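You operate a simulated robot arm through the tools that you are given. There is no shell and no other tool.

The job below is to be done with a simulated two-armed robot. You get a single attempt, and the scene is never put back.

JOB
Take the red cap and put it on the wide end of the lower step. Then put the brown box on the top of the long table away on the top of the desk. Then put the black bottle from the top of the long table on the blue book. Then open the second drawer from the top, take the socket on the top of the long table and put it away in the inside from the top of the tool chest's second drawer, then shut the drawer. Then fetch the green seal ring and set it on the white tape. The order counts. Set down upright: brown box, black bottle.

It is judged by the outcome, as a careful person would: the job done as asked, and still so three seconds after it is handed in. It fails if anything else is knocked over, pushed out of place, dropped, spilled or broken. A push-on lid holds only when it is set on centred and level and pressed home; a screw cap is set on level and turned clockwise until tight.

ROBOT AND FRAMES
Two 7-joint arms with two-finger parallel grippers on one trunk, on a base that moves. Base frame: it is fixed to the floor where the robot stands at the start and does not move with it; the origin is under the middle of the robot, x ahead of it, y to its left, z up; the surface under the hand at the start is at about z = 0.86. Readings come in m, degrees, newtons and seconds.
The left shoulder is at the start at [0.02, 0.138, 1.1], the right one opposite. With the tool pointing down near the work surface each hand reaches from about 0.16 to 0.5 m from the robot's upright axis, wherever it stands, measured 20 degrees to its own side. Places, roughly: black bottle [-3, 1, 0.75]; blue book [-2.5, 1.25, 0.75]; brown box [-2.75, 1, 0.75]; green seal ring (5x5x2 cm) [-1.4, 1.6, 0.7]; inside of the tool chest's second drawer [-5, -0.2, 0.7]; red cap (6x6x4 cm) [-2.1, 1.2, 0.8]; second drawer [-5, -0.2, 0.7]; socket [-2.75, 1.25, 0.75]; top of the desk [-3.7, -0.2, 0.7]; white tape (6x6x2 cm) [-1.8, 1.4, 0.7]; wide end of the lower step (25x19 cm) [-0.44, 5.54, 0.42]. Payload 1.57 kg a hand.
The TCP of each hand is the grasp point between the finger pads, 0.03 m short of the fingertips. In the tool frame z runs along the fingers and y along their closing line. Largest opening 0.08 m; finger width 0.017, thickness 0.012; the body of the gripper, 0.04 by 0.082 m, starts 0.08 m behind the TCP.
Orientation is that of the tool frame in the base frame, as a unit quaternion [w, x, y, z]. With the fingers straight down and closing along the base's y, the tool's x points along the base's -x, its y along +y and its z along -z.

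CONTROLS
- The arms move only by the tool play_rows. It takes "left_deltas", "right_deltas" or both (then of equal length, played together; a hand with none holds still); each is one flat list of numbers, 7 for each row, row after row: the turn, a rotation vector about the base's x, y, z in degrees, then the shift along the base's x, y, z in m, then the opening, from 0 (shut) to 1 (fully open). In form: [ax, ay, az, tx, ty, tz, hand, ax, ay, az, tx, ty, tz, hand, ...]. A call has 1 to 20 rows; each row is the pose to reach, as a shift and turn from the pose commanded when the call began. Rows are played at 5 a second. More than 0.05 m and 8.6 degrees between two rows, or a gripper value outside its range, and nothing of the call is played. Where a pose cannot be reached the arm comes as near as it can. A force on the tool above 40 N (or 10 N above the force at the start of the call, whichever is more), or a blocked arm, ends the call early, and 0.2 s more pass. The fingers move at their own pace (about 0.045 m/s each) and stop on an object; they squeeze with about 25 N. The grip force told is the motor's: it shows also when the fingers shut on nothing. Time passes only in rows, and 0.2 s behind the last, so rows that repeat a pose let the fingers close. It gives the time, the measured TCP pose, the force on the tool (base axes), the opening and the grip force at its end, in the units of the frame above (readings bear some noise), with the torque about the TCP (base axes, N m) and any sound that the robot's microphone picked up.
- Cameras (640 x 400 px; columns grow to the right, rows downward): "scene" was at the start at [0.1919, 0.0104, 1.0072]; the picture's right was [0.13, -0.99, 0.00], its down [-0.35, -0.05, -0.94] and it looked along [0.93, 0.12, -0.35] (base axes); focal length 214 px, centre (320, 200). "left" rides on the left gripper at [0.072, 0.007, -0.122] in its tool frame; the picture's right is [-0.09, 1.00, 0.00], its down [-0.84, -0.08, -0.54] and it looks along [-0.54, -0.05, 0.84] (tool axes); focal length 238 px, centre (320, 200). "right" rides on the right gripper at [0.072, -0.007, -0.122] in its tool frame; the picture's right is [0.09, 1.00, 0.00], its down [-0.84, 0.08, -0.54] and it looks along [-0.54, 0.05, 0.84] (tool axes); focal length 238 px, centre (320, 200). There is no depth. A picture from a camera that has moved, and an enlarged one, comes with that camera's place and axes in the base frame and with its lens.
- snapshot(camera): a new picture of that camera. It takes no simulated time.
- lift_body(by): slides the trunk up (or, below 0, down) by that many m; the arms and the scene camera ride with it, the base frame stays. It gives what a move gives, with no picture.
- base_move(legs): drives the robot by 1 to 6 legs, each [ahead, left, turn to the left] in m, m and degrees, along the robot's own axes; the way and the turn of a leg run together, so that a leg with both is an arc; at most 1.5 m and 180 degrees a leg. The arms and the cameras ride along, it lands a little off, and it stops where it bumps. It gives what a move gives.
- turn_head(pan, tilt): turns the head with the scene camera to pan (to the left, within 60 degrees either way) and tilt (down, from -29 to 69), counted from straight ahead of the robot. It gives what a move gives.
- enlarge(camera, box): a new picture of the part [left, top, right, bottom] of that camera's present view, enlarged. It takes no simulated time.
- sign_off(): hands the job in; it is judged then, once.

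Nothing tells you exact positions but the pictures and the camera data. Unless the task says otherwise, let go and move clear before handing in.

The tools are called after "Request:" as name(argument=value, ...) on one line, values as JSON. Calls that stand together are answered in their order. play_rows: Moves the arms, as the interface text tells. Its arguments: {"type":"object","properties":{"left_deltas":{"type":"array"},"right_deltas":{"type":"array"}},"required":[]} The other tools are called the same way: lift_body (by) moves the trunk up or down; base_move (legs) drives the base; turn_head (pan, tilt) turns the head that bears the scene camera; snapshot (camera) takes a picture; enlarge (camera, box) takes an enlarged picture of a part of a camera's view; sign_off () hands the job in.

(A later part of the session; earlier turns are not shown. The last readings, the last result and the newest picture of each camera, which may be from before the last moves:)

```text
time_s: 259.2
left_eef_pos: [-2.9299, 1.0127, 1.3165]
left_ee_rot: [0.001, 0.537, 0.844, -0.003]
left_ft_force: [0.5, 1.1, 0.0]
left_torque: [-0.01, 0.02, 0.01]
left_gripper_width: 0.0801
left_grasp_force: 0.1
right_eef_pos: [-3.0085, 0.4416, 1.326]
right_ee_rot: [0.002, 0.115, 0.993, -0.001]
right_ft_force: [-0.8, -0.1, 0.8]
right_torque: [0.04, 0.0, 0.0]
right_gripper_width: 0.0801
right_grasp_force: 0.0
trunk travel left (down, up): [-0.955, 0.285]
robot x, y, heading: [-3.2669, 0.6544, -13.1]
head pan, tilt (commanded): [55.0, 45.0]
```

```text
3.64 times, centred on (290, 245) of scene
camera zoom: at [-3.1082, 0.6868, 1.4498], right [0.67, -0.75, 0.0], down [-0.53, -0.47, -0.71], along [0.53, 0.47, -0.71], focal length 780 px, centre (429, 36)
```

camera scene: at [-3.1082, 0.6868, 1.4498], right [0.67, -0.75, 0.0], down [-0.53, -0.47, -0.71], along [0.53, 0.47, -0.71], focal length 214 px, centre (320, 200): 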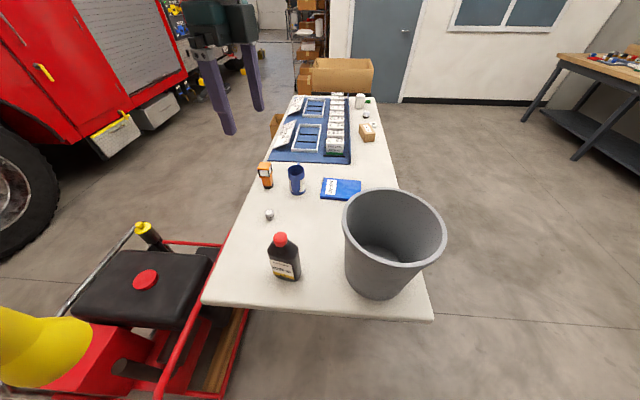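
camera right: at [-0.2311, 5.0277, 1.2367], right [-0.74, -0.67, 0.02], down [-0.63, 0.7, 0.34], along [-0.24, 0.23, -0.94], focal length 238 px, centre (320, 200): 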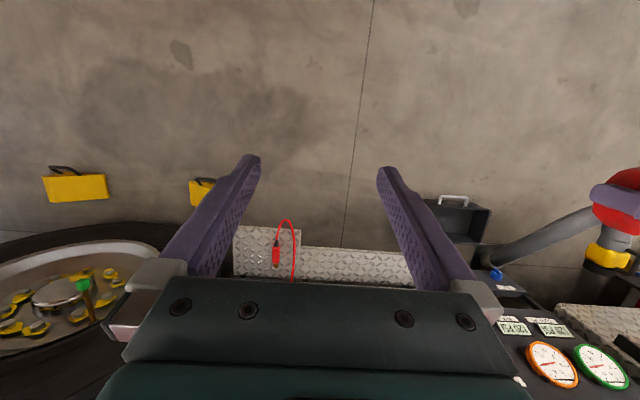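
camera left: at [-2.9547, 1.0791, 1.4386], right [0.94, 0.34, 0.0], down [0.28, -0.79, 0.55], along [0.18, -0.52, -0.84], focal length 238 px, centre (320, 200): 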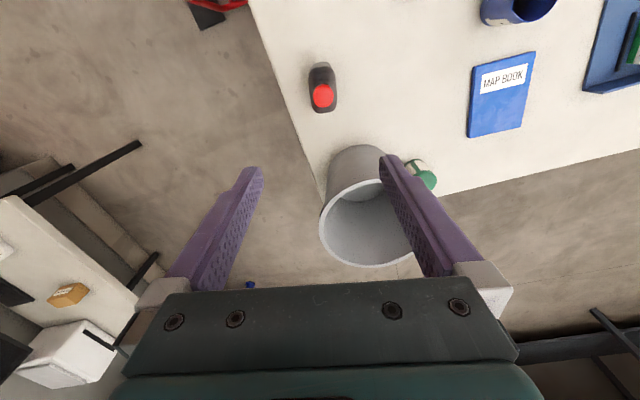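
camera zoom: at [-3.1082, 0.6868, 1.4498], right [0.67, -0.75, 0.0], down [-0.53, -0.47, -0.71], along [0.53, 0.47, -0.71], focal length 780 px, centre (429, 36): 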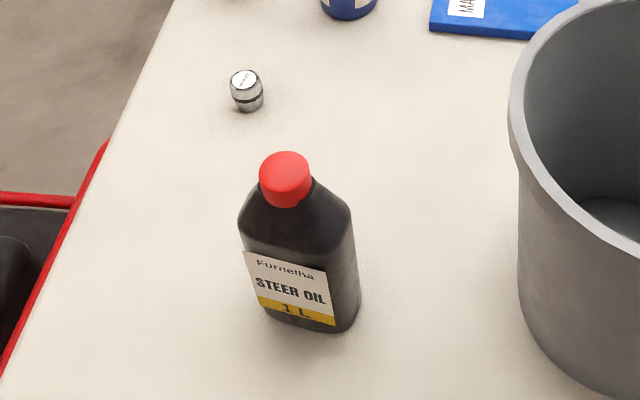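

From above, the bottle's centre is (-2.9215, 1.005), about 9.3×5.8 cm, and my fingers are already aligned with its narrow side. I'll centre on it and lower toward its shoulders.

Request:
play_rows(left_deltas=[0, 0, -0.5, 0.0085, -0.0077, 0, 1, 0, 0, -0.5, 0.0085, -0.0077, 0, 1])

Request:
lift_body(by=-0.33)

Request:
snapshot(camera="left")

Request:
snapshot(camera="scene")

```text
time_s: 259.8
left_eef_pos: [-2.9221, 1.0046, 1.3162]
left_ee_rot: [0.001, 0.54, 0.842, -0.003]
left_ft_force: [-0.8, -0.4, 0.0]
left_torque: [0.0, -0.02, 0.0]
left_gripper_width: 0.0801
left_grasp_force: 0.0
right_eef_pos: [-3.0086, 0.4411, 1.3259]
right_ee_rot: [0.001, 0.116, 0.993, 0.0]
right_ft_force: [0.3, -0.6, 0.9]
right_torque: [-0.01, -0.01, 0.01]
right_gripper_width: 0.08
right_grasp_force: 0.1
trunk travel left (down, up): [-0.955, 0.285]
robot x, y, heading: [-3.2638, 0.6574, -13.2]
head pan, tilt (commanded): [55.0, 45.0]
```

```text
time_s: 263.1
left_eef_pos: [-2.9195, 1.0038, 0.988]
left_ee_rot: [0.004, 0.541, 0.841, -0.002]
left_ft_force: [0.2, 0.0, 0.2]
left_torque: [-0.02, -0.01, -0.01]
left_gripper_width: 0.0799
left_grasp_force: 0.1
right_eef_pos: [-3.0062, 0.4397, 0.9969]
right_ee_rot: [0.002, 0.116, 0.993, -0.001]
right_ft_force: [0.7, 0.4, -0.6]
right_torque: [0.02, -0.01, -0.01]
right_gripper_width: 0.08
right_grasp_force: 0.1
trunk travel left (down, up): [-0.625, 0.615]
robot x, y, heading: [-3.2655, 0.6611, -13.2]
head pan, tilt (commanded): [55.0, 45.0]
```

```text
taken
camera left: at [-2.9435, 1.0703, 1.1086], right [0.94, 0.33, 0.0], down [0.28, -0.79, 0.55], along [0.18, -0.52, -0.84], focal length 238 px, centre (320, 200)
```

left: 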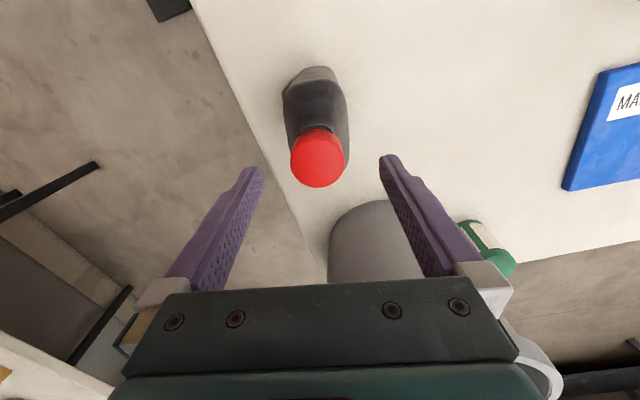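

```text
taken
camera scene: at [-3.1057, 0.6852, 1.1198], right [0.67, -0.75, 0.0], down [-0.53, -0.47, -0.71], along [0.53, 0.47, -0.71], focal length 214 px, centre (320, 200)
```

scene: 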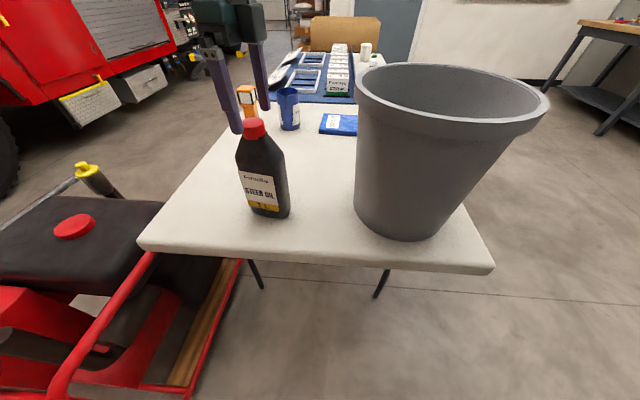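

Request:
lift_body(by=-0.09)

Request:
turn_head(pan=55, tilt=20)

Request:
snapshot(camera="scene")

Request:
snapshot(camera="left")

```text
time_s: 264.3
left_eef_pos: [-2.9187, 1.0035, 0.8954]
left_ee_rot: [0.004, 0.541, 0.841, -0.002]
left_ft_force: [0.2, 1.0, -0.4]
left_torque: [0.01, -0.01, -0.04]
left_gripper_width: 0.0802
left_grasp_force: 0.1
right_eef_pos: [-3.0062, 0.4391, 0.9058]
right_ee_rot: [0.002, 0.115, 0.993, -0.002]
right_ft_force: [-0.2, 0.2, -0.3]
right_torque: [0.0, -0.02, -0.01]
right_gripper_width: 0.0796
right_grasp_force: 0.1
trunk travel left (down, up): [-0.535, 0.705]
robot x, y, heading: [-3.2663, 0.6562, -13.0]
head pan, tilt (commanded): [55.0, 45.0]
```

```text
time_s: 265.2
left_eef_pos: [-2.9196, 1.0029, 0.8954]
left_ee_rot: [0.003, 0.54, 0.842, -0.002]
left_ft_force: [0.5, -0.2, 0.0]
left_torque: [0.01, 0.0, 0.01]
left_gripper_width: 0.08
left_grasp_force: 0.1
right_eef_pos: [-3.0063, 0.439, 0.9064]
right_ee_rot: [0.003, 0.115, 0.993, -0.001]
right_ft_force: [0.5, -0.4, 0.3]
right_torque: [-0.04, 0.0, 0.0]
right_gripper_width: 0.0799
right_grasp_force: 0.1
trunk travel left (down, up): [-0.535, 0.705]
robot x, y, heading: [-3.2688, 0.6531, -13.1]
head pan, tilt (commanded): [55.0, 20.0]
```

```text
taken
camera scene: at [-3.0976, 0.6928, 1.0686], right [0.67, -0.75, 0.0], down [-0.25, -0.23, -0.94], along [0.7, 0.63, -0.34], focal length 214 px, centre (320, 200)
```

scene: 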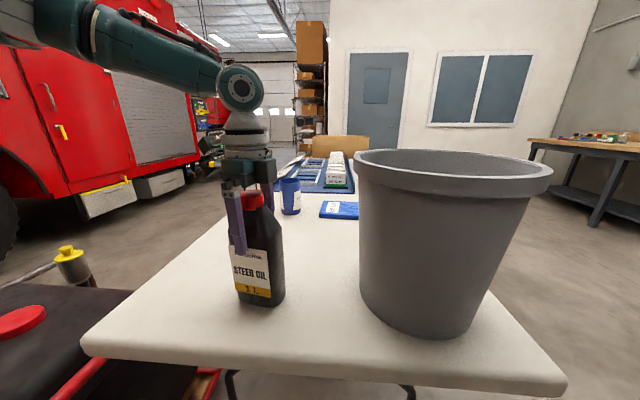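

```text
taken
camera left: at [-2.9441, 1.0699, 1.0185], right [0.94, 0.33, 0.0], down [0.28, -0.79, 0.55], along [0.18, -0.52, -0.84], focal length 238 px, centre (320, 200)
```

left: 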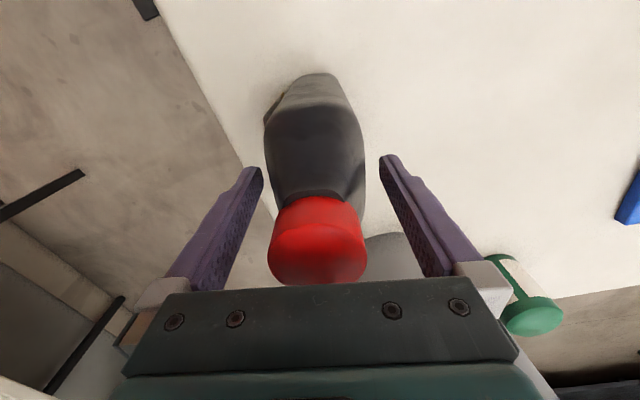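

The fingers straddle the bottle with about 4 cm left above the cap. I'll go down 2.8 cm more and grip the body.

Request:
play_rows(left_deltas=[0, 0, 0, -0.001, 0.001, -0.012, 1, 0, 0, 0, -0.001, 0.001, -0.022, 1, 0, 0, 0, -0.001, 0.001, -0.028, 1])

Request:
snapshot(camera="scene")

Request:
play_rows(left_deltas=[0, 0, 0, 0, 0, 0, 0.8, 0, 0, 0, 0, 0, 0, 0.6, 0, 0, 0, 0, 0, 0, 0.3, 0, 0, 0, 0, 0, 0, 0.3, 0, 0, 0, 0, 0, 0, 0.3])

Request:
snapshot(camera="scene")

```text
time_s: 265.9
left_eef_pos: [-2.9182, 1.006, 0.8765]
left_ee_rot: [0.006, 0.54, 0.841, 0.002]
left_ft_force: [-3.6, 0.2, 11.1]
left_torque: [-0.03, -0.07, 0.01]
left_gripper_width: 0.0803
left_grasp_force: 0.0
right_eef_pos: [-3.0067, 0.4406, 0.906]
right_ee_rot: [0.002, 0.115, 0.993, -0.001]
right_ft_force: [0.0, -0.6, -0.4]
right_torque: [0.01, 0.01, 0.01]
right_gripper_width: 0.0799
right_grasp_force: 0.1
trunk travel left (down, up): [-0.535, 0.705]
robot x, y, heading: [-3.2619, 0.6542, -13.2]
head pan, tilt (commanded): [55.0, 20.0]
stopped in row 3 (left hand): the force on the tool passed its limit at 50 N (the readings are from after the stop); the commanded pose is now the measured one
```

```text
taken
camera scene: at [-3.0971, 0.6936, 1.0693], right [0.67, -0.75, 0.0], down [-0.25, -0.23, -0.94], along [0.7, 0.63, -0.34], focal length 214 px, centre (320, 200)
```

scene: 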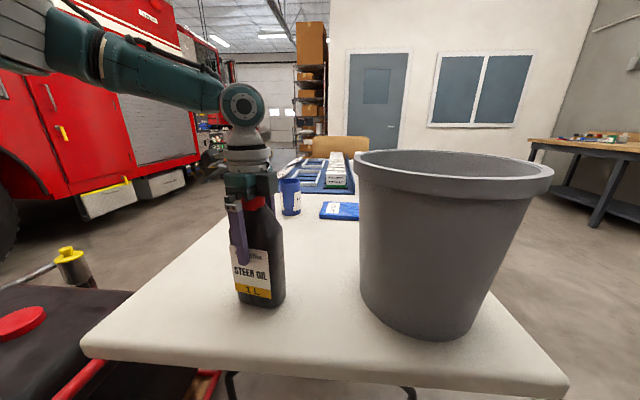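

```text
time_s: 267.1
left_eef_pos: [-2.9171, 1.0054, 0.8764]
left_ee_rot: [0.006, 0.54, 0.842, 0.0]
left_ft_force: [-7.9, -5.5, 25.2]
left_torque: [-0.22, 2.24, 0.38]
left_gripper_width: 0.0582
left_grasp_force: 24.8
right_eef_pos: [-3.0062, 0.4404, 0.9073]
right_ee_rot: [0.002, 0.114, 0.993, -0.001]
right_ft_force: [-0.1, -0.4, 0.0]
right_torque: [0.0, 0.03, 0.0]
right_gripper_width: 0.0799
right_grasp_force: 0.1
trunk travel left (down, up): [-0.535, 0.705]
robot x, y, heading: [-3.2621, 0.6577, -13.3]
head pan, tilt (commanded): [55.0, 20.0]
```

```text
taken
camera scene: at [-3.0969, 0.6937, 1.0691], right [0.67, -0.75, 0.0], down [-0.25, -0.23, -0.94], along [0.7, 0.63, -0.34], focal length 214 px, centre (320, 200)
```

scene: 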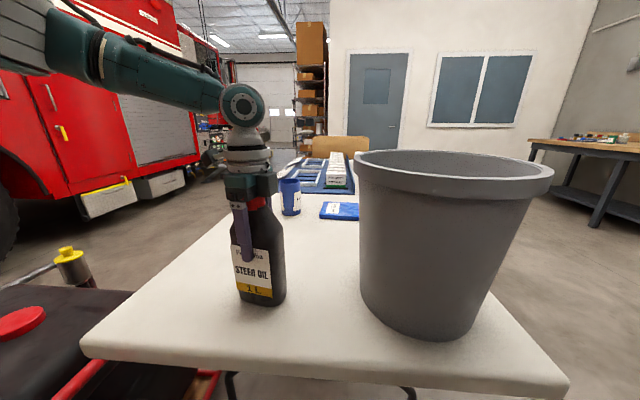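

The palm touched the cap top, but the bottle stood still and is now gripped at 5.8 cm across its body. I'll lift slightly and check that it holds.

Request:
play_rows(left_deltas=[0, 0, 0, 0, 0, 0.005, 0.3, 0, 0, 0, 0, 0, 0.015, 0.3, 0, 0, 0, 0, 0, 0.03, 0.3, 0, 0, 0, 0, 0, 0.03, 0.3])

Request:
snapshot(camera="scene")

Request:
snapshot(camera="left")

```text
time_s: 268.1
left_eef_pos: [-2.9174, 1.0037, 0.9049]
left_ee_rot: [0.006, 0.54, 0.842, 0.0]
left_ft_force: [-0.3, 0.3, -9.4]
left_torque: [-0.02, 0.0, 0.02]
left_gripper_width: 0.058
left_grasp_force: 25.5
right_eef_pos: [-3.0066, 0.4399, 0.9059]
right_ee_rot: [0.003, 0.115, 0.993, -0.001]
right_ft_force: [-0.4, -0.1, -0.1]
right_torque: [0.02, 0.02, -0.01]
right_gripper_width: 0.08
right_grasp_force: 0.0
trunk travel left (down, up): [-0.535, 0.705]
robot x, y, heading: [-3.2629, 0.6602, -13.2]
head pan, tilt (commanded): [55.0, 20.0]
```

```text
taken
camera scene: at [-3.0974, 0.6928, 1.0682], right [0.67, -0.75, 0.0], down [-0.25, -0.23, -0.94], along [0.7, 0.63, -0.34], focal length 214 px, centre (320, 200)
```

scene: 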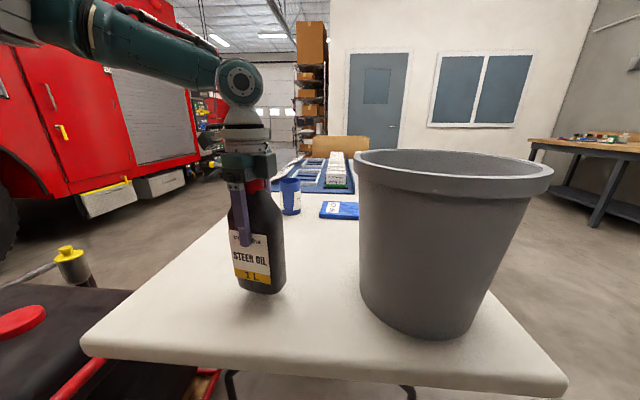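

```text
taken
camera left: at [-2.9427, 1.0712, 1.0261], right [0.94, 0.33, 0.01], down [0.27, -0.79, 0.55], along [0.19, -0.52, -0.83], focal length 238 px, centre (320, 200)
```

left: 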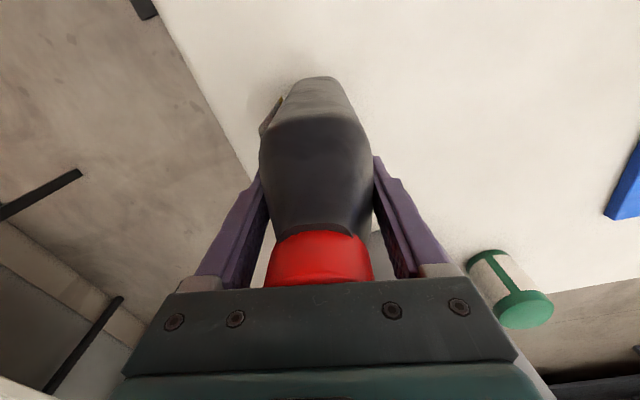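

The bottle is held firmly, about 0.95 kg, hanging straight. I'll raise it above the bucket, back out of the gap, and drive around to the front of the table by the book.

Request:
lift_body(by=0.4)

Request:
base_move(legs=[[0.115, -0.31, 0], [0.716, -0.483, 0], [0, 0, 90.5]])

Request:
snapshot(camera="left")

Request:
turn_head(pan=20, tilt=35)

Request:
snapshot(camera="scene")

```text
time_s: 272.0
left_eef_pos: [-2.9204, 1.0055, 1.3041]
left_ee_rot: [0.005, 0.541, 0.841, 0.0]
left_ft_force: [-0.5, 0.0, -8.9]
left_torque: [0.02, 0.0, -0.02]
left_gripper_width: 0.0579
left_grasp_force: 24.9
right_eef_pos: [-3.0085, 0.4405, 1.3053]
right_ee_rot: [0.001, 0.115, 0.993, 0.0]
right_ft_force: [0.3, -0.6, 0.4]
right_torque: [0.0, -0.02, -0.05]
right_gripper_width: 0.08
right_grasp_force: 0.0
trunk travel left (down, up): [-0.935, 0.305]
robot x, y, heading: [-3.267, 0.6569, -13.2]
head pan, tilt (commanded): [55.0, 20.0]
```

```text
time_s: 282.3
left_eef_pos: [-3.002, 0.025, 1.3045]
left_ee_rot: [0.003, -0.242, 0.97, 0.004]
left_ft_force: [-0.2, -0.3, -9.0]
left_torque: [0.02, -0.05, 0.0]
left_gripper_width: 0.0577
left_grasp_force: 24.8
right_eef_pos: [-2.4324, -0.0301, 1.306]
right_ee_rot: [0.0, -0.644, 0.765, 0.0]
right_ft_force: [0.4, 0.4, 0.7]
right_torque: [0.03, 0.02, 0.04]
right_gripper_width: 0.0803
right_grasp_force: 0.0
trunk travel left (down, up): [-0.935, 0.305]
robot x, y, heading: [-2.6321, -0.2994, 80.1]
head pan, tilt (commanded): [55.0, 20.0]
```

```text
taken
camera left: at [-3.0684, -0.0058, 1.4262], right [-0.39, 0.92, 0.01], down [0.77, 0.32, 0.55], along [0.5, 0.22, -0.84], focal length 238 px, centre (320, 200)
```

left: 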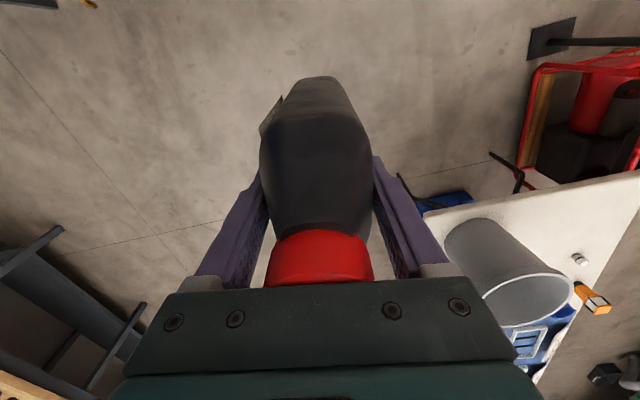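

```text
time_s: 283.3
left_eef_pos: [-3.0011, 0.0256, 1.3038]
left_ee_rot: [0.004, -0.242, 0.97, 0.004]
left_ft_force: [-0.4, -0.1, -8.9]
left_torque: [-0.01, -0.04, 0.01]
left_gripper_width: 0.058
left_grasp_force: 25.2
right_eef_pos: [-2.4324, -0.0311, 1.3048]
right_ee_rot: [0.0, -0.644, 0.765, 0.0]
right_ft_force: [-0.5, -0.5, 0.5]
right_torque: [-0.02, -0.01, 0.02]
right_gripper_width: 0.0801
right_grasp_force: 0.0
trunk travel left (down, up): [-0.935, 0.305]
robot x, y, heading: [-2.6342, -0.2949, 80.4]
head pan, tilt (commanded): [20.0, 35.0]
```

```text
taken
camera scene: at [-2.6313, -0.1165, 1.4444], right [0.98, 0.18, 0.0], down [0.1, -0.56, -0.82], along [-0.15, 0.81, -0.57], focal length 214 px, centre (320, 200)
```

scene: 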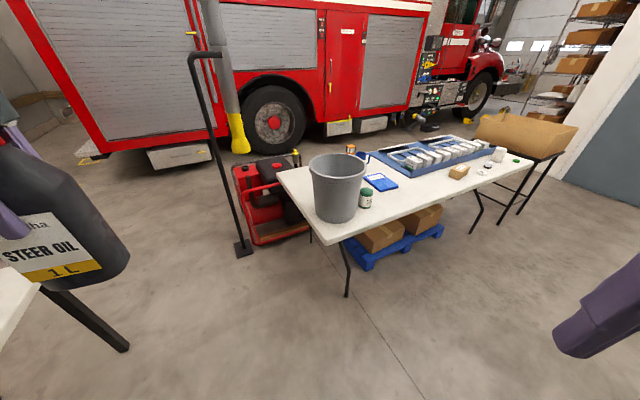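

The bottle hangs well and I'm in the open area in front of the table. I'll drive along the front to the book.

Request:
base_move(legs=[[0.927, -0.671, 0]])

Request:
turn_head(pan=50, tilt=50)

Request:
snapshot(camera="scene")

```text
time_s: 289.1
left_eef_pos: [-2.2063, 0.8313, 1.3027]
left_ee_rot: [0.003, -0.253, 0.967, 0.003]
left_ft_force: [0.3, -0.1, -10.7]
left_torque: [0.03, -0.02, -0.01]
left_gripper_width: 0.0578
left_grasp_force: 25.4
right_eef_pos: [-1.6364, 0.7898, 1.306]
right_ee_rot: [0.0, -0.654, 0.757, 0.0]
right_ft_force: [-0.2, -0.2, 0.7]
right_torque: [0.0, -0.01, -0.02]
right_gripper_width: 0.0801
right_grasp_force: 0.1
trunk travel left (down, up): [-0.935, 0.305]
robot x, y, heading: [-1.8302, 0.5144, 81.8]
head pan, tilt (commanded): [20.0, 35.0]
```

```text
time_s: 290.1
left_eef_pos: [-2.2072, 0.8307, 1.3033]
left_ee_rot: [0.003, -0.254, 0.967, 0.002]
left_ft_force: [-0.4, 0.0, -9.4]
left_torque: [0.04, -0.02, 0.01]
left_gripper_width: 0.058
left_grasp_force: 25.1
right_eef_pos: [-1.6364, 0.7902, 1.3043]
right_ee_rot: [0.001, -0.654, 0.757, 0.001]
right_ft_force: [0.0, -0.7, -0.2]
right_torque: [0.02, -0.05, -0.03]
right_gripper_width: 0.0801
right_grasp_force: 0.2
trunk travel left (down, up): [-0.935, 0.305]
robot x, y, heading: [-1.83, 0.5189, 81.8]
head pan, tilt (commanded): [50.0, 50.0]
```

```text
taken
camera scene: at [-1.8664, 0.6703, 1.4227], right [0.75, 0.66, 0.0], down [0.51, -0.57, -0.64], along [-0.43, 0.48, -0.77], focal length 214 px, centre (320, 200)
```

scene: 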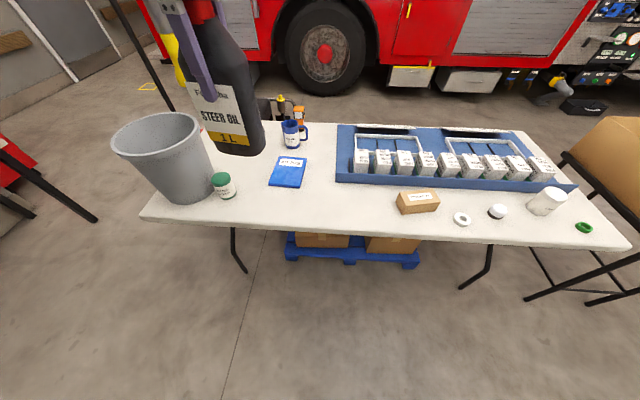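

The book is centred at about (-2.458, 1.126). I'll move in and bring the bottle above it, still high.

Request:
base_move(legs=[[0.232, 0.265, 0]])

Request:
snapshot(camera="left")

Request:
snapshot(camera="scene")

```text
time_s: 292.4
left_eef_pos: [-2.4326, 1.1027, 1.3044]
left_ee_rot: [0.003, -0.254, 0.967, 0.003]
left_ft_force: [-0.2, -0.3, -9.1]
left_torque: [0.02, -0.05, 0.01]
left_gripper_width: 0.0578
left_grasp_force: 24.9
right_eef_pos: [-1.8623, 1.0601, 1.3055]
right_ee_rot: [0.0, -0.654, 0.757, 0.001]
right_ft_force: [0.0, 0.0, 0.0]
right_torque: [0.0, -0.04, -0.01]
right_gripper_width: 0.08
right_grasp_force: 0.1
trunk travel left (down, up): [-0.935, 0.305]
robot x, y, heading: [-2.0605, 0.7864, 81.5]
head pan, tilt (commanded): [50.0, 50.0]
```

```text
taken
camera left: at [-2.4998, 1.0694, 1.4259], right [-0.41, 0.91, 0.0], down [0.76, 0.34, 0.55], along [0.5, 0.23, -0.84], focal length 238 px, centre (320, 200)
```

left: 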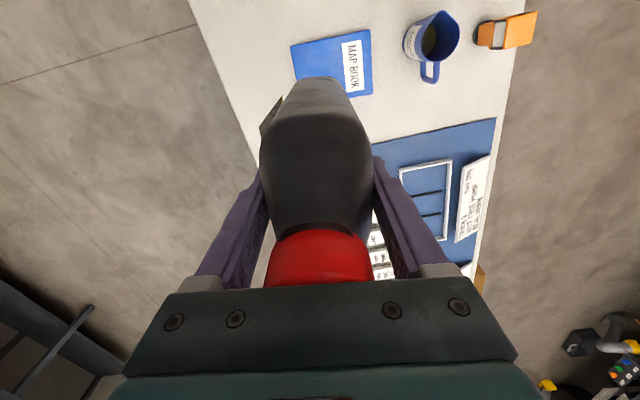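

```text
taken
camera scene: at [-2.0935, 0.9406, 1.4226], right [0.75, 0.66, 0.0], down [0.51, -0.57, -0.64], along [-0.43, 0.48, -0.77], focal length 214 px, centre (320, 200)
```

scene: 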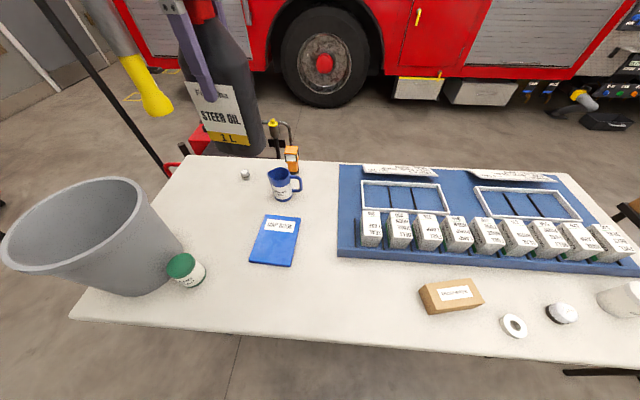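

Request:
play_rows(left_deltas=[0, 0, 0, -0.013, 0.0115, 0, 0.3, 0, 0, 0, -0.0264, 0.0229, 0, 0.3, 0, 0, 0, -0.0264, 0.0229, 0, 0.3])

Request:
lift_body(by=-0.35)

Request:
turn_head(pan=58, tilt=30)

Request:
snapshot(camera="scene")

Request:
snapshot(camera="left")

```text
time_s: 293.2
left_eef_pos: [-2.4594, 1.1241, 1.3028]
left_ee_rot: [0.004, -0.254, 0.967, 0.002]
left_ft_force: [-0.2, 0.1, -9.5]
left_torque: [0.0, -0.01, -0.01]
left_gripper_width: 0.0578
left_grasp_force: 24.7
right_eef_pos: [-1.8628, 1.0595, 1.3047]
right_ee_rot: [0.001, -0.653, 0.757, 0.001]
right_ft_force: [-0.1, -0.1, -0.3]
right_torque: [0.02, 0.01, 0.01]
right_gripper_width: 0.0802
right_grasp_force: 0.1
trunk travel left (down, up): [-0.935, 0.305]
robot x, y, heading: [-2.0617, 0.7833, 81.3]
head pan, tilt (commanded): [50.0, 50.0]
```

```text
time_s: 296.6
left_eef_pos: [-2.4592, 1.1224, 0.9525]
left_ee_rot: [0.002, -0.254, 0.967, 0.003]
left_ft_force: [0.5, 0.2, -9.5]
left_torque: [0.0, -0.01, 0.01]
left_gripper_width: 0.0579
left_grasp_force: 25.0
right_eef_pos: [-1.8615, 1.0591, 0.9551]
right_ee_rot: [0.001, -0.653, 0.757, 0.001]
right_ft_force: [0.4, -1.0, -1.2]
right_torque: [0.01, 0.0, -0.02]
right_gripper_width: 0.0798
right_grasp_force: 0.0
trunk travel left (down, up): [-0.585, 0.655]
robot x, y, heading: [-2.0555, 0.7829, 81.7]
head pan, tilt (commanded): [50.0, 50.0]
```

```text
time_s: 297.4
left_eef_pos: [-2.4596, 1.1236, 0.9537]
left_ee_rot: [0.002, -0.254, 0.967, 0.003]
left_ft_force: [-0.6, 0.2, -9.2]
left_torque: [0.02, 0.01, -0.01]
left_gripper_width: 0.0581
left_grasp_force: 25.2
right_eef_pos: [-1.8613, 1.0607, 0.9558]
right_ee_rot: [0.0, -0.653, 0.757, 0.0]
right_ft_force: [-0.1, -0.2, -0.6]
right_torque: [-0.03, 0.03, 0.01]
right_gripper_width: 0.0799
right_grasp_force: 0.1
trunk travel left (down, up): [-0.585, 0.655]
robot x, y, heading: [-2.0559, 0.7854, 81.4]
head pan, tilt (commanded): [58.0, 30.0]
```

```text
taken
camera scene: at [-2.1109, 0.9415, 1.1021], right [0.65, 0.76, 0.0], down [0.38, -0.33, -0.87], along [-0.66, 0.56, -0.5], focal length 214 px, centre (320, 200)
```

scene: 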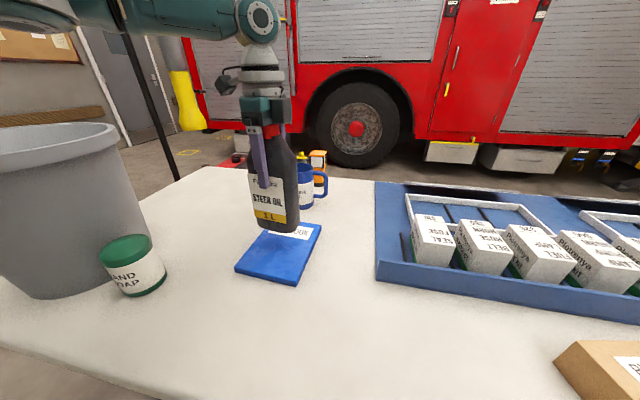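

```text
taken
camera left: at [-2.5251, 1.0908, 1.0754], right [-0.41, 0.91, 0.0], down [0.76, 0.34, 0.55], along [0.5, 0.23, -0.84], focal length 238 px, centre (320, 200)
```

left: 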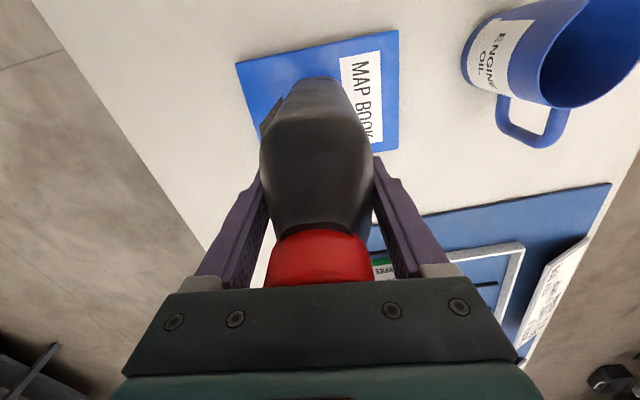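

The bottle is right over the middle of the book. I'll lower it gently onto it.

Request:
play_rows(left_deltas=[0, 0, 0, 0, 0.003, -0.02, 0.3, 0, 0, 0, 0, 0.003, -0.04, 0.3, 0, 0, 0, 0, 0.003, -0.046, 0.3, 0, 0, 0, 0, 0.003, -0.046, 0.3])

Request:
snapshot(camera="scene")

```text
time_s: 298.4
left_eef_pos: [-2.4602, 1.1244, 0.9075]
left_ee_rot: [0.004, -0.254, 0.967, 0.002]
left_ft_force: [-0.4, -0.4, -9.1]
left_torque: [0.01, -0.02, -0.02]
left_gripper_width: 0.0579
left_grasp_force: 25.3
right_eef_pos: [-1.8624, 1.0607, 0.9553]
right_ee_rot: [0.001, -0.653, 0.757, 0.001]
right_ft_force: [0.2, 0.9, -0.7]
right_torque: [-0.01, -0.02, 0.0]
right_gripper_width: 0.0797
right_grasp_force: 0.1
trunk travel left (down, up): [-0.585, 0.655]
robot x, y, heading: [-2.0582, 0.7877, 81.3]
head pan, tilt (commanded): [58.0, 30.0]
```

```text
taken
camera scene: at [-2.111, 0.9414, 1.1021], right [0.65, 0.76, 0.0], down [0.38, -0.32, -0.87], along [-0.66, 0.56, -0.5], focal length 214 px, centre (320, 200)
```

scene: 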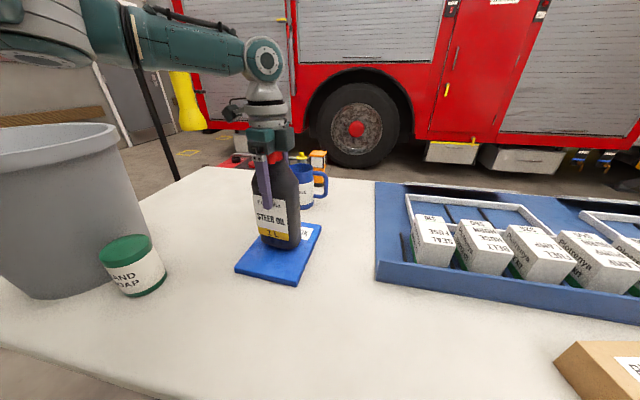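

Request:
play_rows(left_deltas=[0, 0, 0, 0, 0, -0.003, 0.3, 0, 0, 0, 0, 0, -0.006, 0.3, 0, 0, 0, 0, 0, -0.006, 0.3])

```text
time_s: 299.2
left_eef_pos: [-2.4599, 1.1259, 0.9016]
left_ee_rot: [0.003, -0.254, 0.967, 0.003]
left_ft_force: [-0.2, -0.4, -9.9]
left_torque: [0.03, 0.03, -0.03]
left_gripper_width: 0.0579
left_grasp_force: 25.1
right_eef_pos: [-1.8626, 1.0602, 0.9553]
right_ee_rot: [0.0, -0.654, 0.757, 0.0]
right_ft_force: [0.2, -0.5, -0.5]
right_torque: [0.02, 0.02, -0.04]
right_gripper_width: 0.0801
right_grasp_force: 0.0
trunk travel left (down, up): [-0.585, 0.655]
robot x, y, heading: [-2.0583, 0.7849, 81.4]
head pan, tilt (commanded): [58.0, 30.0]
```

Request:
play_rows(left_deltas=[0, 0, 0, 0, 0, -0.003, 0.3, 0, 0, 0, 0, 0, -0.005, 0.3, 0, 0, 0, 0, 0, -0.005, 0.3])

```text
time_s: 300.0
left_eef_pos: [-2.4564, 1.1262, 0.8962]
left_ee_rot: [0.004, -0.253, 0.967, 0.003]
left_ft_force: [-0.1, 0.0, -9.2]
left_torque: [0.03, -0.04, 0.01]
left_gripper_width: 0.0579
left_grasp_force: 25.4
right_eef_pos: [-1.8633, 1.0612, 0.9557]
right_ee_rot: [0.0, -0.654, 0.757, 0.001]
right_ft_force: [0.3, -0.7, 0.8]
right_torque: [0.0, 0.03, 0.03]
right_gripper_width: 0.0799
right_grasp_force: 0.2
trunk travel left (down, up): [-0.585, 0.655]
robot x, y, heading: [-2.0544, 0.7882, 81.4]
head pan, tilt (commanded): [58.0, 30.0]
```

Request:
play_rows(left_deltas=[0, 0, 0, 0, 0, -0.003, 0.3, 0, 0, 0, 0, 0, -0.005, 0.3, 0, 0, 0, 0, 0, -0.005, 0.3])

Request:
enlarge(camera="scene", box=[220, 180, 340, 290])

```text
time_s: 300.8
left_eef_pos: [-2.4594, 1.1267, 0.8948]
left_ee_rot: [0.004, -0.254, 0.967, 0.003]
left_ft_force: [10.8, -13.2, 36.1]
left_torque: [-1.46, -1.04, 0.06]
left_gripper_width: 0.0577
left_grasp_force: 25.4
right_eef_pos: [-1.8641, 1.0592, 0.9563]
right_ee_rot: [0.001, -0.653, 0.757, 0.0]
right_ft_force: [0.0, -0.4, -0.6]
right_torque: [0.03, 0.01, 0.02]
right_gripper_width: 0.0799
right_grasp_force: 0.1
trunk travel left (down, up): [-0.585, 0.655]
robot x, y, heading: [-2.0582, 0.7848, 81.4]
head pan, tilt (commanded): [58.0, 30.0]
```

```text
3.64 times, centred on (280, 235) of scene
camera zoom: at [-2.1118, 0.9415, 1.1029], right [0.65, 0.76, 0.0], down [0.38, -0.32, -0.87], along [-0.66, 0.56, -0.5], focal length 780 px, centre (466, 73)
```

zoom: 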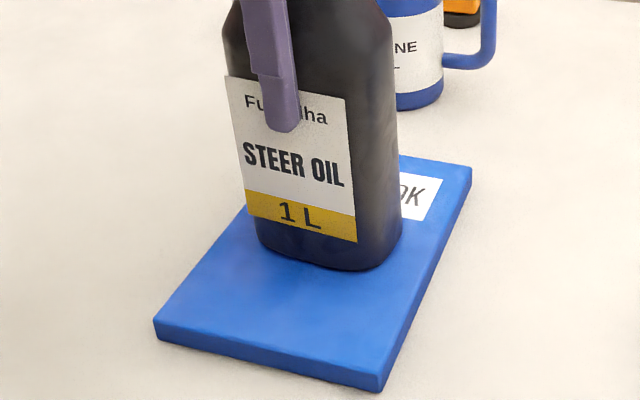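

Contact is firm; the bottle is on the book. I'll ease off 3 mm, confirm the load is light, then release.

Request:
play_rows(left_deltas=[0, 0, 0, 0, 0, 0.0025, 0.3, 0, 0, 0, 0, 0, 0.0025, 0.3])

```text
time_s: 301.4
left_eef_pos: [-2.4597, 1.1275, 0.8942]
left_ee_rot: [0.002, -0.254, 0.967, 0.002]
left_ft_force: [4.3, -7.1, 15.6]
left_torque: [-0.29, -1.33, -0.13]
left_gripper_width: 0.0579
left_grasp_force: 24.7
right_eef_pos: [-1.8636, 1.0602, 0.9544]
right_ee_rot: [0.001, -0.654, 0.756, 0.001]
right_ft_force: [0.0, 0.0, 0.1]
right_torque: [0.0, 0.02, -0.02]
right_gripper_width: 0.0799
right_grasp_force: 0.0
trunk travel left (down, up): [-0.585, 0.655]
robot x, y, heading: [-2.0583, 0.7837, 81.5]
head pan, tilt (commanded): [58.0, 30.0]
```

Request:
play_rows(left_deltas=[0, 0, 0, 0, 0, 0.0015, 0.3, 0, 0, 0, 0, 0, 0.0015, 0.3])

```text
time_s: 302.0
left_eef_pos: [-2.4599, 1.1266, 0.8942]
left_ee_rot: [0.002, -0.254, 0.967, 0.003]
left_ft_force: [-0.3, -1.0, -7.8]
left_torque: [0.12, -0.1, 0.08]
left_gripper_width: 0.0579
left_grasp_force: 24.9
right_eef_pos: [-1.8635, 1.0608, 0.9554]
right_ee_rot: [0.0, -0.654, 0.757, 0.0]
right_ft_force: [-0.3, -0.8, 0.2]
right_torque: [0.0, -0.04, 0.0]
right_gripper_width: 0.0802
right_grasp_force: 0.1
trunk travel left (down, up): [-0.585, 0.655]
robot x, y, heading: [-2.0565, 0.7885, 81.7]
head pan, tilt (commanded): [58.0, 30.0]
```

Now it is just touching. I'll open the fingers and rise straight up.

Request:
play_rows(left_deltas=[0, 0, 0, 0, 0, 0, 0.8, 0, 0, 0, 0, 0, 0, 0.95, 0, 0, 0, 0, 0, 0, 1, 0, 0, 0, 0, 0, 0, 1, 0, 0, 0, 0, 0, 0.02, 1, 0, 0, 0, 0, 0, 0.05, 1])

Request:
snapshot(camera="scene")

Request:
snapshot(camera="left")

```text
time_s: 303.4
left_eef_pos: [-2.4588, 1.1279, 0.9453]
left_ee_rot: [0.003, -0.254, 0.967, 0.002]
left_ft_force: [0.0, -0.6, -0.6]
left_torque: [-0.05, 0.02, 0.0]
left_gripper_width: 0.08
left_grasp_force: 0.1
right_eef_pos: [-1.8648, 1.0611, 0.9547]
right_ee_rot: [0.0, -0.653, 0.758, 0.0]
right_ft_force: [-0.8, -0.5, -1.3]
right_torque: [0.02, 0.03, -0.01]
right_gripper_width: 0.0802
right_grasp_force: 0.0
trunk travel left (down, up): [-0.585, 0.655]
robot x, y, heading: [-2.0575, 0.7897, 81.6]
head pan, tilt (commanded): [58.0, 30.0]
```

```text
taken
camera scene: at [-2.1117, 0.942, 1.1023], right [0.65, 0.76, 0.0], down [0.38, -0.32, -0.87], along [-0.66, 0.56, -0.5], focal length 214 px, centre (320, 200)
```

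scene: 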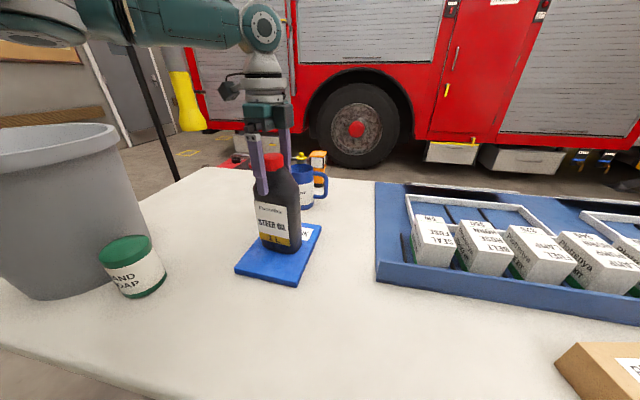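

```text
taken
camera left: at [-2.5261, 1.0948, 1.0672], right [-0.41, 0.91, 0.0], down [0.76, 0.34, 0.55], along [0.5, 0.23, -0.84], focal length 238 px, centre (320, 200)
```

left: 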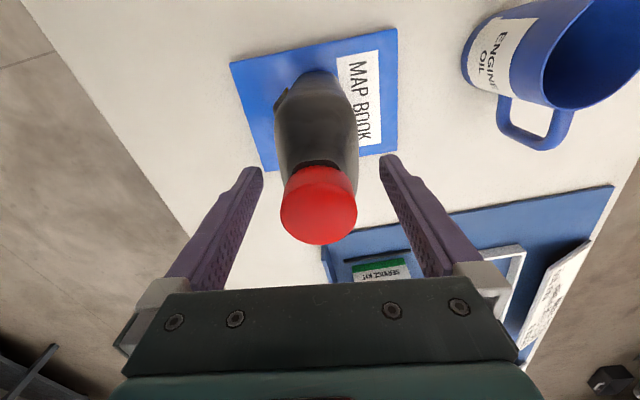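

The bottle stands upright on the book and the hand is clear. Step three is done. I'll rise, back away from the table, fold the left arm to the front, and head for the tool chest.

Request:
lift_body(by=0.4)

Request:
base_move(legs=[[-0.35, -0.38, 0]])

Request:
play_rows(left_deltas=[0, 0, 6.6, 0.0394, 0.0048, 0, 1, 0, 0, 13.2, 0.0788, 0.0096, 0, 1, 0, 0, 19.8, 0.1182, 0.0144, 0, 1, 0, 0, 26.4, 0.1576, 0.0192, 0, 1, 0, 0, 33, 0.197, 0.024, 0, 1, 0, 0, 39.6, 0.2364, 0.0288, 0, 1, 0, 0, 46.2, 0.2758, 0.0336, 0, 1, 0, 0, 52.8, 0.3152, 0.0384, 0, 1])

Request:
turn_head(pan=45, tilt=40)

Request:
snapshot(camera="scene")

```text
time_s: 307.3
left_eef_pos: [-2.4602, 1.1272, 1.3455]
left_ee_rot: [0.003, -0.254, 0.967, 0.004]
left_ft_force: [-0.1, 0.5, -0.3]
left_torque: [0.0, 0.0, 0.03]
left_gripper_width: 0.0799
left_grasp_force: 0.0
right_eef_pos: [-1.8635, 1.0601, 1.3561]
right_ee_rot: [0.002, -0.653, 0.758, 0.0]
right_ft_force: [-0.1, 0.2, -0.2]
right_torque: [0.04, -0.05, 0.02]
right_gripper_width: 0.0801
right_grasp_force: 0.0
trunk travel left (down, up): [-0.985, 0.255]
robot x, y, heading: [-2.0588, 0.7921, 81.5]
head pan, tilt (commanded): [58.0, 30.0]
```

```text
time_s: 310.3
left_eef_pos: [-2.1281, 0.7343, 1.3446]
left_ee_rot: [0.003, -0.25, 0.968, 0.003]
left_ft_force: [-0.1, -0.3, -0.2]
left_torque: [-0.04, 0.02, 0.02]
left_gripper_width: 0.0802
left_grasp_force: 0.1
right_eef_pos: [-1.5323, 0.6625, 1.3554]
right_ee_rot: [0.001, -0.65, 0.76, 0.001]
right_ft_force: [0.4, 0.1, -0.3]
right_torque: [-0.02, 0.03, -0.02]
right_gripper_width: 0.0798
right_grasp_force: 0.1
trunk travel left (down, up): [-0.985, 0.255]
robot x, y, heading: [-1.7313, 0.3896, 81.0]
head pan, tilt (commanded): [58.0, 30.0]
```

```text
time_s: 312.1
left_eef_pos: [-1.8109, 0.7728, 1.3426]
left_ee_rot: [0.001, -0.655, 0.756, 0.006]
left_ft_force: [-0.2, -0.4, 0.3]
left_torque: [0.0, 0.0, -0.01]
left_gripper_width: 0.0799
left_grasp_force: 0.0
right_eef_pos: [-1.5325, 0.6621, 1.3555]
right_ee_rot: [0.001, -0.65, 0.76, 0.001]
right_ft_force: [0.2, -0.5, 0.1]
right_torque: [0.01, -0.02, 0.0]
right_gripper_width: 0.0797
right_grasp_force: 0.1
trunk travel left (down, up): [-0.985, 0.255]
robot x, y, heading: [-1.727, 0.3909, 81.3]
head pan, tilt (commanded): [58.0, 30.0]
```

```text
time_s: 312.8
left_eef_pos: [-1.8112, 0.7732, 1.343]
left_ee_rot: [0.001, -0.653, 0.757, 0.004]
left_ft_force: [-0.1, 0.0, -0.4]
left_torque: [0.01, 0.02, -0.03]
left_gripper_width: 0.08
left_grasp_force: 0.1
right_eef_pos: [-1.5329, 0.6619, 1.3567]
right_ee_rot: [0.0, -0.65, 0.76, 0.0]
right_ft_force: [1.1, -0.3, 0.1]
right_torque: [-0.02, 0.03, 0.02]
right_gripper_width: 0.0801
right_grasp_force: 0.1
trunk travel left (down, up): [-0.985, 0.255]
robot x, y, heading: [-1.7269, 0.3892, 81.0]
head pan, tilt (commanded): [45.0, 40.0]
```

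```text
taken
camera scene: at [-1.7635, 0.5546, 1.487], right [0.81, 0.59, 0.0], down [0.38, -0.52, -0.77], along [-0.45, 0.62, -0.64], focal length 214 px, centre (320, 200)
```

scene: 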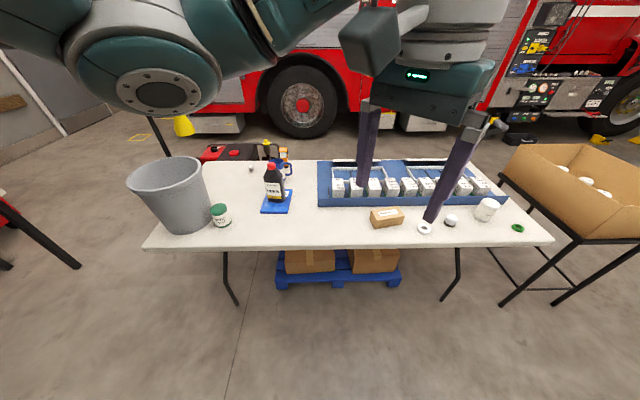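

Request:
base_move(legs=[[0, 0, 136.3], [1.24, 0, 0]])

Request:
turn_head(pan=-55, tilt=40)

Request:
snapshot(camera="scene")

```text
time_s: 324.6
left_eef_pos: [-2.9102, -0.6738, 1.3416]
left_ee_rot: [0.004, 0.947, 0.321, -0.003]
left_ft_force: [0.5, 0.8, 0.2]
left_torque: [-0.01, 0.02, 0.01]
left_gripper_width: 0.08
left_grasp_force: 0.0
right_eef_pos: [-3.0321, -0.3997, 1.3562]
right_ee_rot: [0.0, 0.948, 0.317, -0.001]
right_ft_force: [0.7, -0.2, 0.5]
right_torque: [0.0, -0.01, 0.0]
right_gripper_width: 0.0801
right_grasp_force: 0.0
trunk travel left (down, up): [-0.985, 0.255]
robot x, y, heading: [-2.7005, -0.3412, -142.8]
head pan, tilt (commanded): [45.0, 40.0]
```

```text
time_s: 326.4
left_eef_pos: [-2.9106, -0.6745, 1.3439]
left_ee_rot: [0.003, 0.947, 0.322, -0.003]
left_ft_force: [-0.8, -0.7, 0.4]
left_torque: [0.02, 0.02, 0.02]
left_gripper_width: 0.0799
left_grasp_force: 0.0
right_eef_pos: [-3.0331, -0.4003, 1.3557]
right_ee_rot: [0.0, 0.948, 0.317, -0.001]
right_ft_force: [-0.2, 0.1, -0.2]
right_torque: [-0.01, 0.0, -0.04]
right_gripper_width: 0.08
right_grasp_force: 0.0
trunk travel left (down, up): [-0.985, 0.255]
robot x, y, heading: [-2.7021, -0.3414, -142.6]
head pan, tilt (commanded): [-55.0, 40.0]
```

```text
taken
camera scene: at [-2.8628, -0.3777, 1.487], right [0.31, 0.95, 0.0], down [0.61, -0.2, -0.77], along [-0.73, 0.24, -0.64], focal length 214 px, centre (320, 200)
```

scene: 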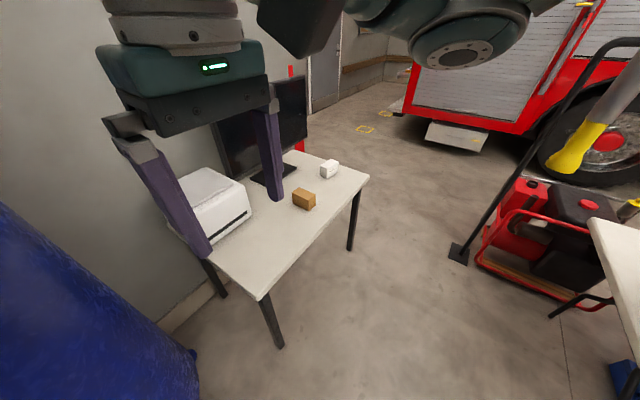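

The path through the gap matches my earlier measurements. I'll go through it the same way as before, facing the desk, and then on to the chest.

Request:
base_move(legs=[[0, -0.95, 0], [0.29, -0.58, 0], [0, -0.6, 0]])

Request:
turn_head(pan=0, tilt=30)

Request:
snapshot(camera="scene")

```text
time_s: 337.5
left_eef_pos: [-4.4227, 0.8623, 1.3433]
left_ee_rot: [0.003, 0.949, 0.316, -0.002]
left_ft_force: [-0.1, 0.9, -0.1]
left_torque: [0.01, -0.05, 0.02]
left_gripper_width: 0.0801
left_grasp_force: 0.1
right_eef_pos: [-4.5417, 1.1375, 1.3549]
right_ee_rot: [0.001, 0.951, 0.31, -0.001]
right_ft_force: [0.1, -0.5, 0.1]
right_torque: [0.0, -0.03, 0.04]
right_gripper_width: 0.0801
right_grasp_force: 0.2
trunk travel left (down, up): [-0.985, 0.255]
robot x, y, heading: [-4.2106, 1.1917, -143.6]
head pan, tilt (commanded): [-55.0, 40.0]
```

```text
time_s: 338.8
left_eef_pos: [-4.4234, 0.8613, 1.3439]
left_ee_rot: [0.003, 0.948, 0.317, -0.002]
left_ft_force: [-0.2, -0.2, -0.2]
left_torque: [-0.02, 0.02, -0.01]
left_gripper_width: 0.08
left_grasp_force: 0.0
right_eef_pos: [-4.5407, 1.137, 1.3547]
right_ee_rot: [0.0, 0.95, 0.311, -0.002]
right_ft_force: [0.6, 0.0, -0.1]
right_torque: [0.02, 0.02, 0.0]
right_gripper_width: 0.08
right_grasp_force: 0.1
trunk travel left (down, up): [-0.985, 0.255]
robot x, y, heading: [-4.209, 1.1901, -143.4]
head pan, tilt (commanded): [0.0, 30.0]
```

```text
taken
camera scene: at [-4.3634, 1.0773, 1.5023], right [-0.59, 0.81, 0.0], down [0.4, 0.3, -0.87], along [-0.7, -0.51, -0.5], focal length 214 px, centre (320, 200)
```

scene: 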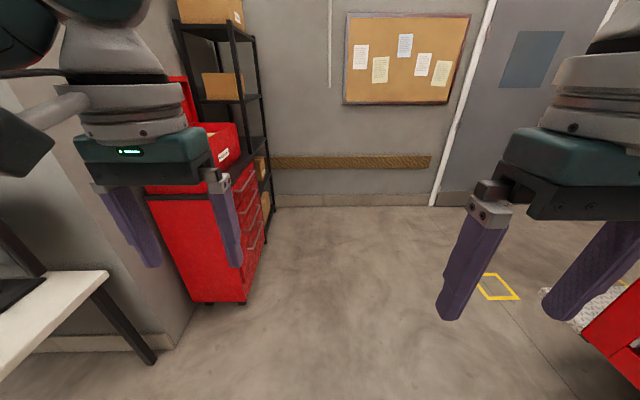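

I'm through. The chest's drawer front faces the aisle ahead-left. I'll drive along and turn to face it from about 0.7 m.

Request:
base_move(legs=[[1.5, -0.12, 0], [0, 0, 91]])

Request:
snapshot(camera="scene")

```text
refused: leg 1 is longer than a leg can be; nothing moved
```

```text
taken
camera scene: at [-4.3634, 1.0773, 1.5023], right [-0.59, 0.81, 0.0], down [0.4, 0.3, -0.87], along [-0.7, -0.51, -0.5], focal length 214 px, centre (320, 200)
```

scene: 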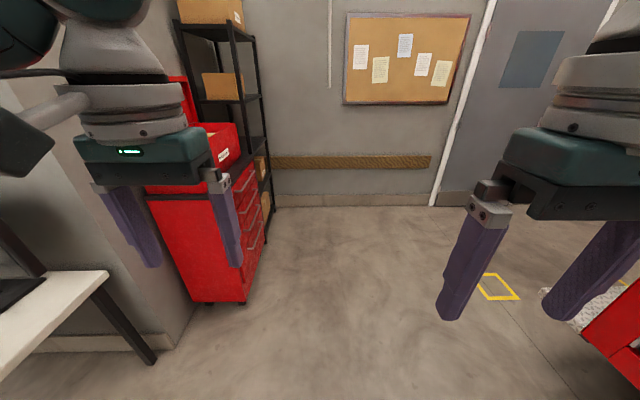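

Request:
base_move(legs=[[1.45, -0.15, 0], [0, 0, 91]])

Request:
turn_head(pan=0, tilt=45)

Request:
snapshot(camera="scene")

```text
time_s: 349.8
left_eef_pos: [-5.128, 0.2602, 1.3428]
left_ee_rot: [0.004, 0.443, 0.897, 0.0]
left_ft_force: [-0.4, -1.0, 0.4]
left_torque: [0.01, -0.01, 0.02]
left_gripper_width: 0.08
left_grasp_force: 0.1
right_eef_pos: [-5.4018, 0.1382, 1.355]
right_ee_rot: [0.0, 0.448, 0.894, 0.0]
right_ft_force: [-0.1, -0.7, -0.7]
right_torque: [0.03, -0.02, -0.01]
right_gripper_width: 0.08
right_grasp_force: 0.0
trunk travel left (down, up): [-0.985, 0.255]
robot x, y, heading: [-5.458, 0.471, -53.1]
head pan, tilt (commanded): [0.0, 30.0]
```

```text
time_s: 350.6
left_eef_pos: [-5.1281, 0.2596, 1.3433]
left_ee_rot: [0.004, 0.443, 0.897, 0.001]
left_ft_force: [0.1, 0.0, 0.2]
left_torque: [-0.02, 0.03, -0.03]
left_gripper_width: 0.0801
left_grasp_force: 0.1
right_eef_pos: [-5.3997, 0.1375, 1.3555]
right_ee_rot: [0.001, 0.448, 0.894, -0.001]
right_ft_force: [0.0, -0.2, -0.1]
right_torque: [-0.02, 0.04, 0.03]
right_gripper_width: 0.08
right_grasp_force: 0.1
trunk travel left (down, up): [-0.985, 0.255]
robot x, y, heading: [-5.4558, 0.4677, -53.3]
head pan, tilt (commanded): [0.0, 45.0]
```

```text
taken
camera scene: at [-5.3508, 0.3214, 1.4797], right [-0.8, -0.6, 0.0], down [-0.42, 0.57, -0.71], along [0.42, -0.57, -0.71], focal length 214 px, centre (320, 200)
```

scene: 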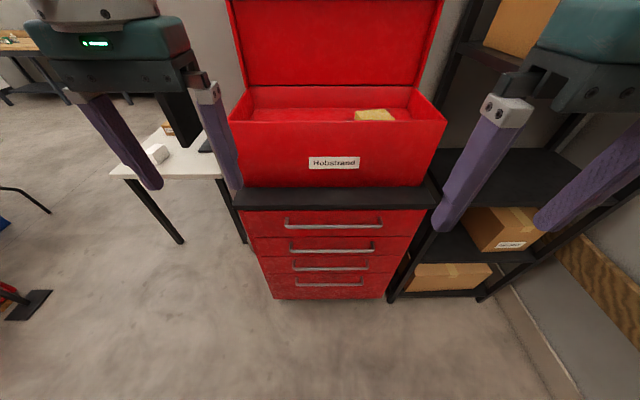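

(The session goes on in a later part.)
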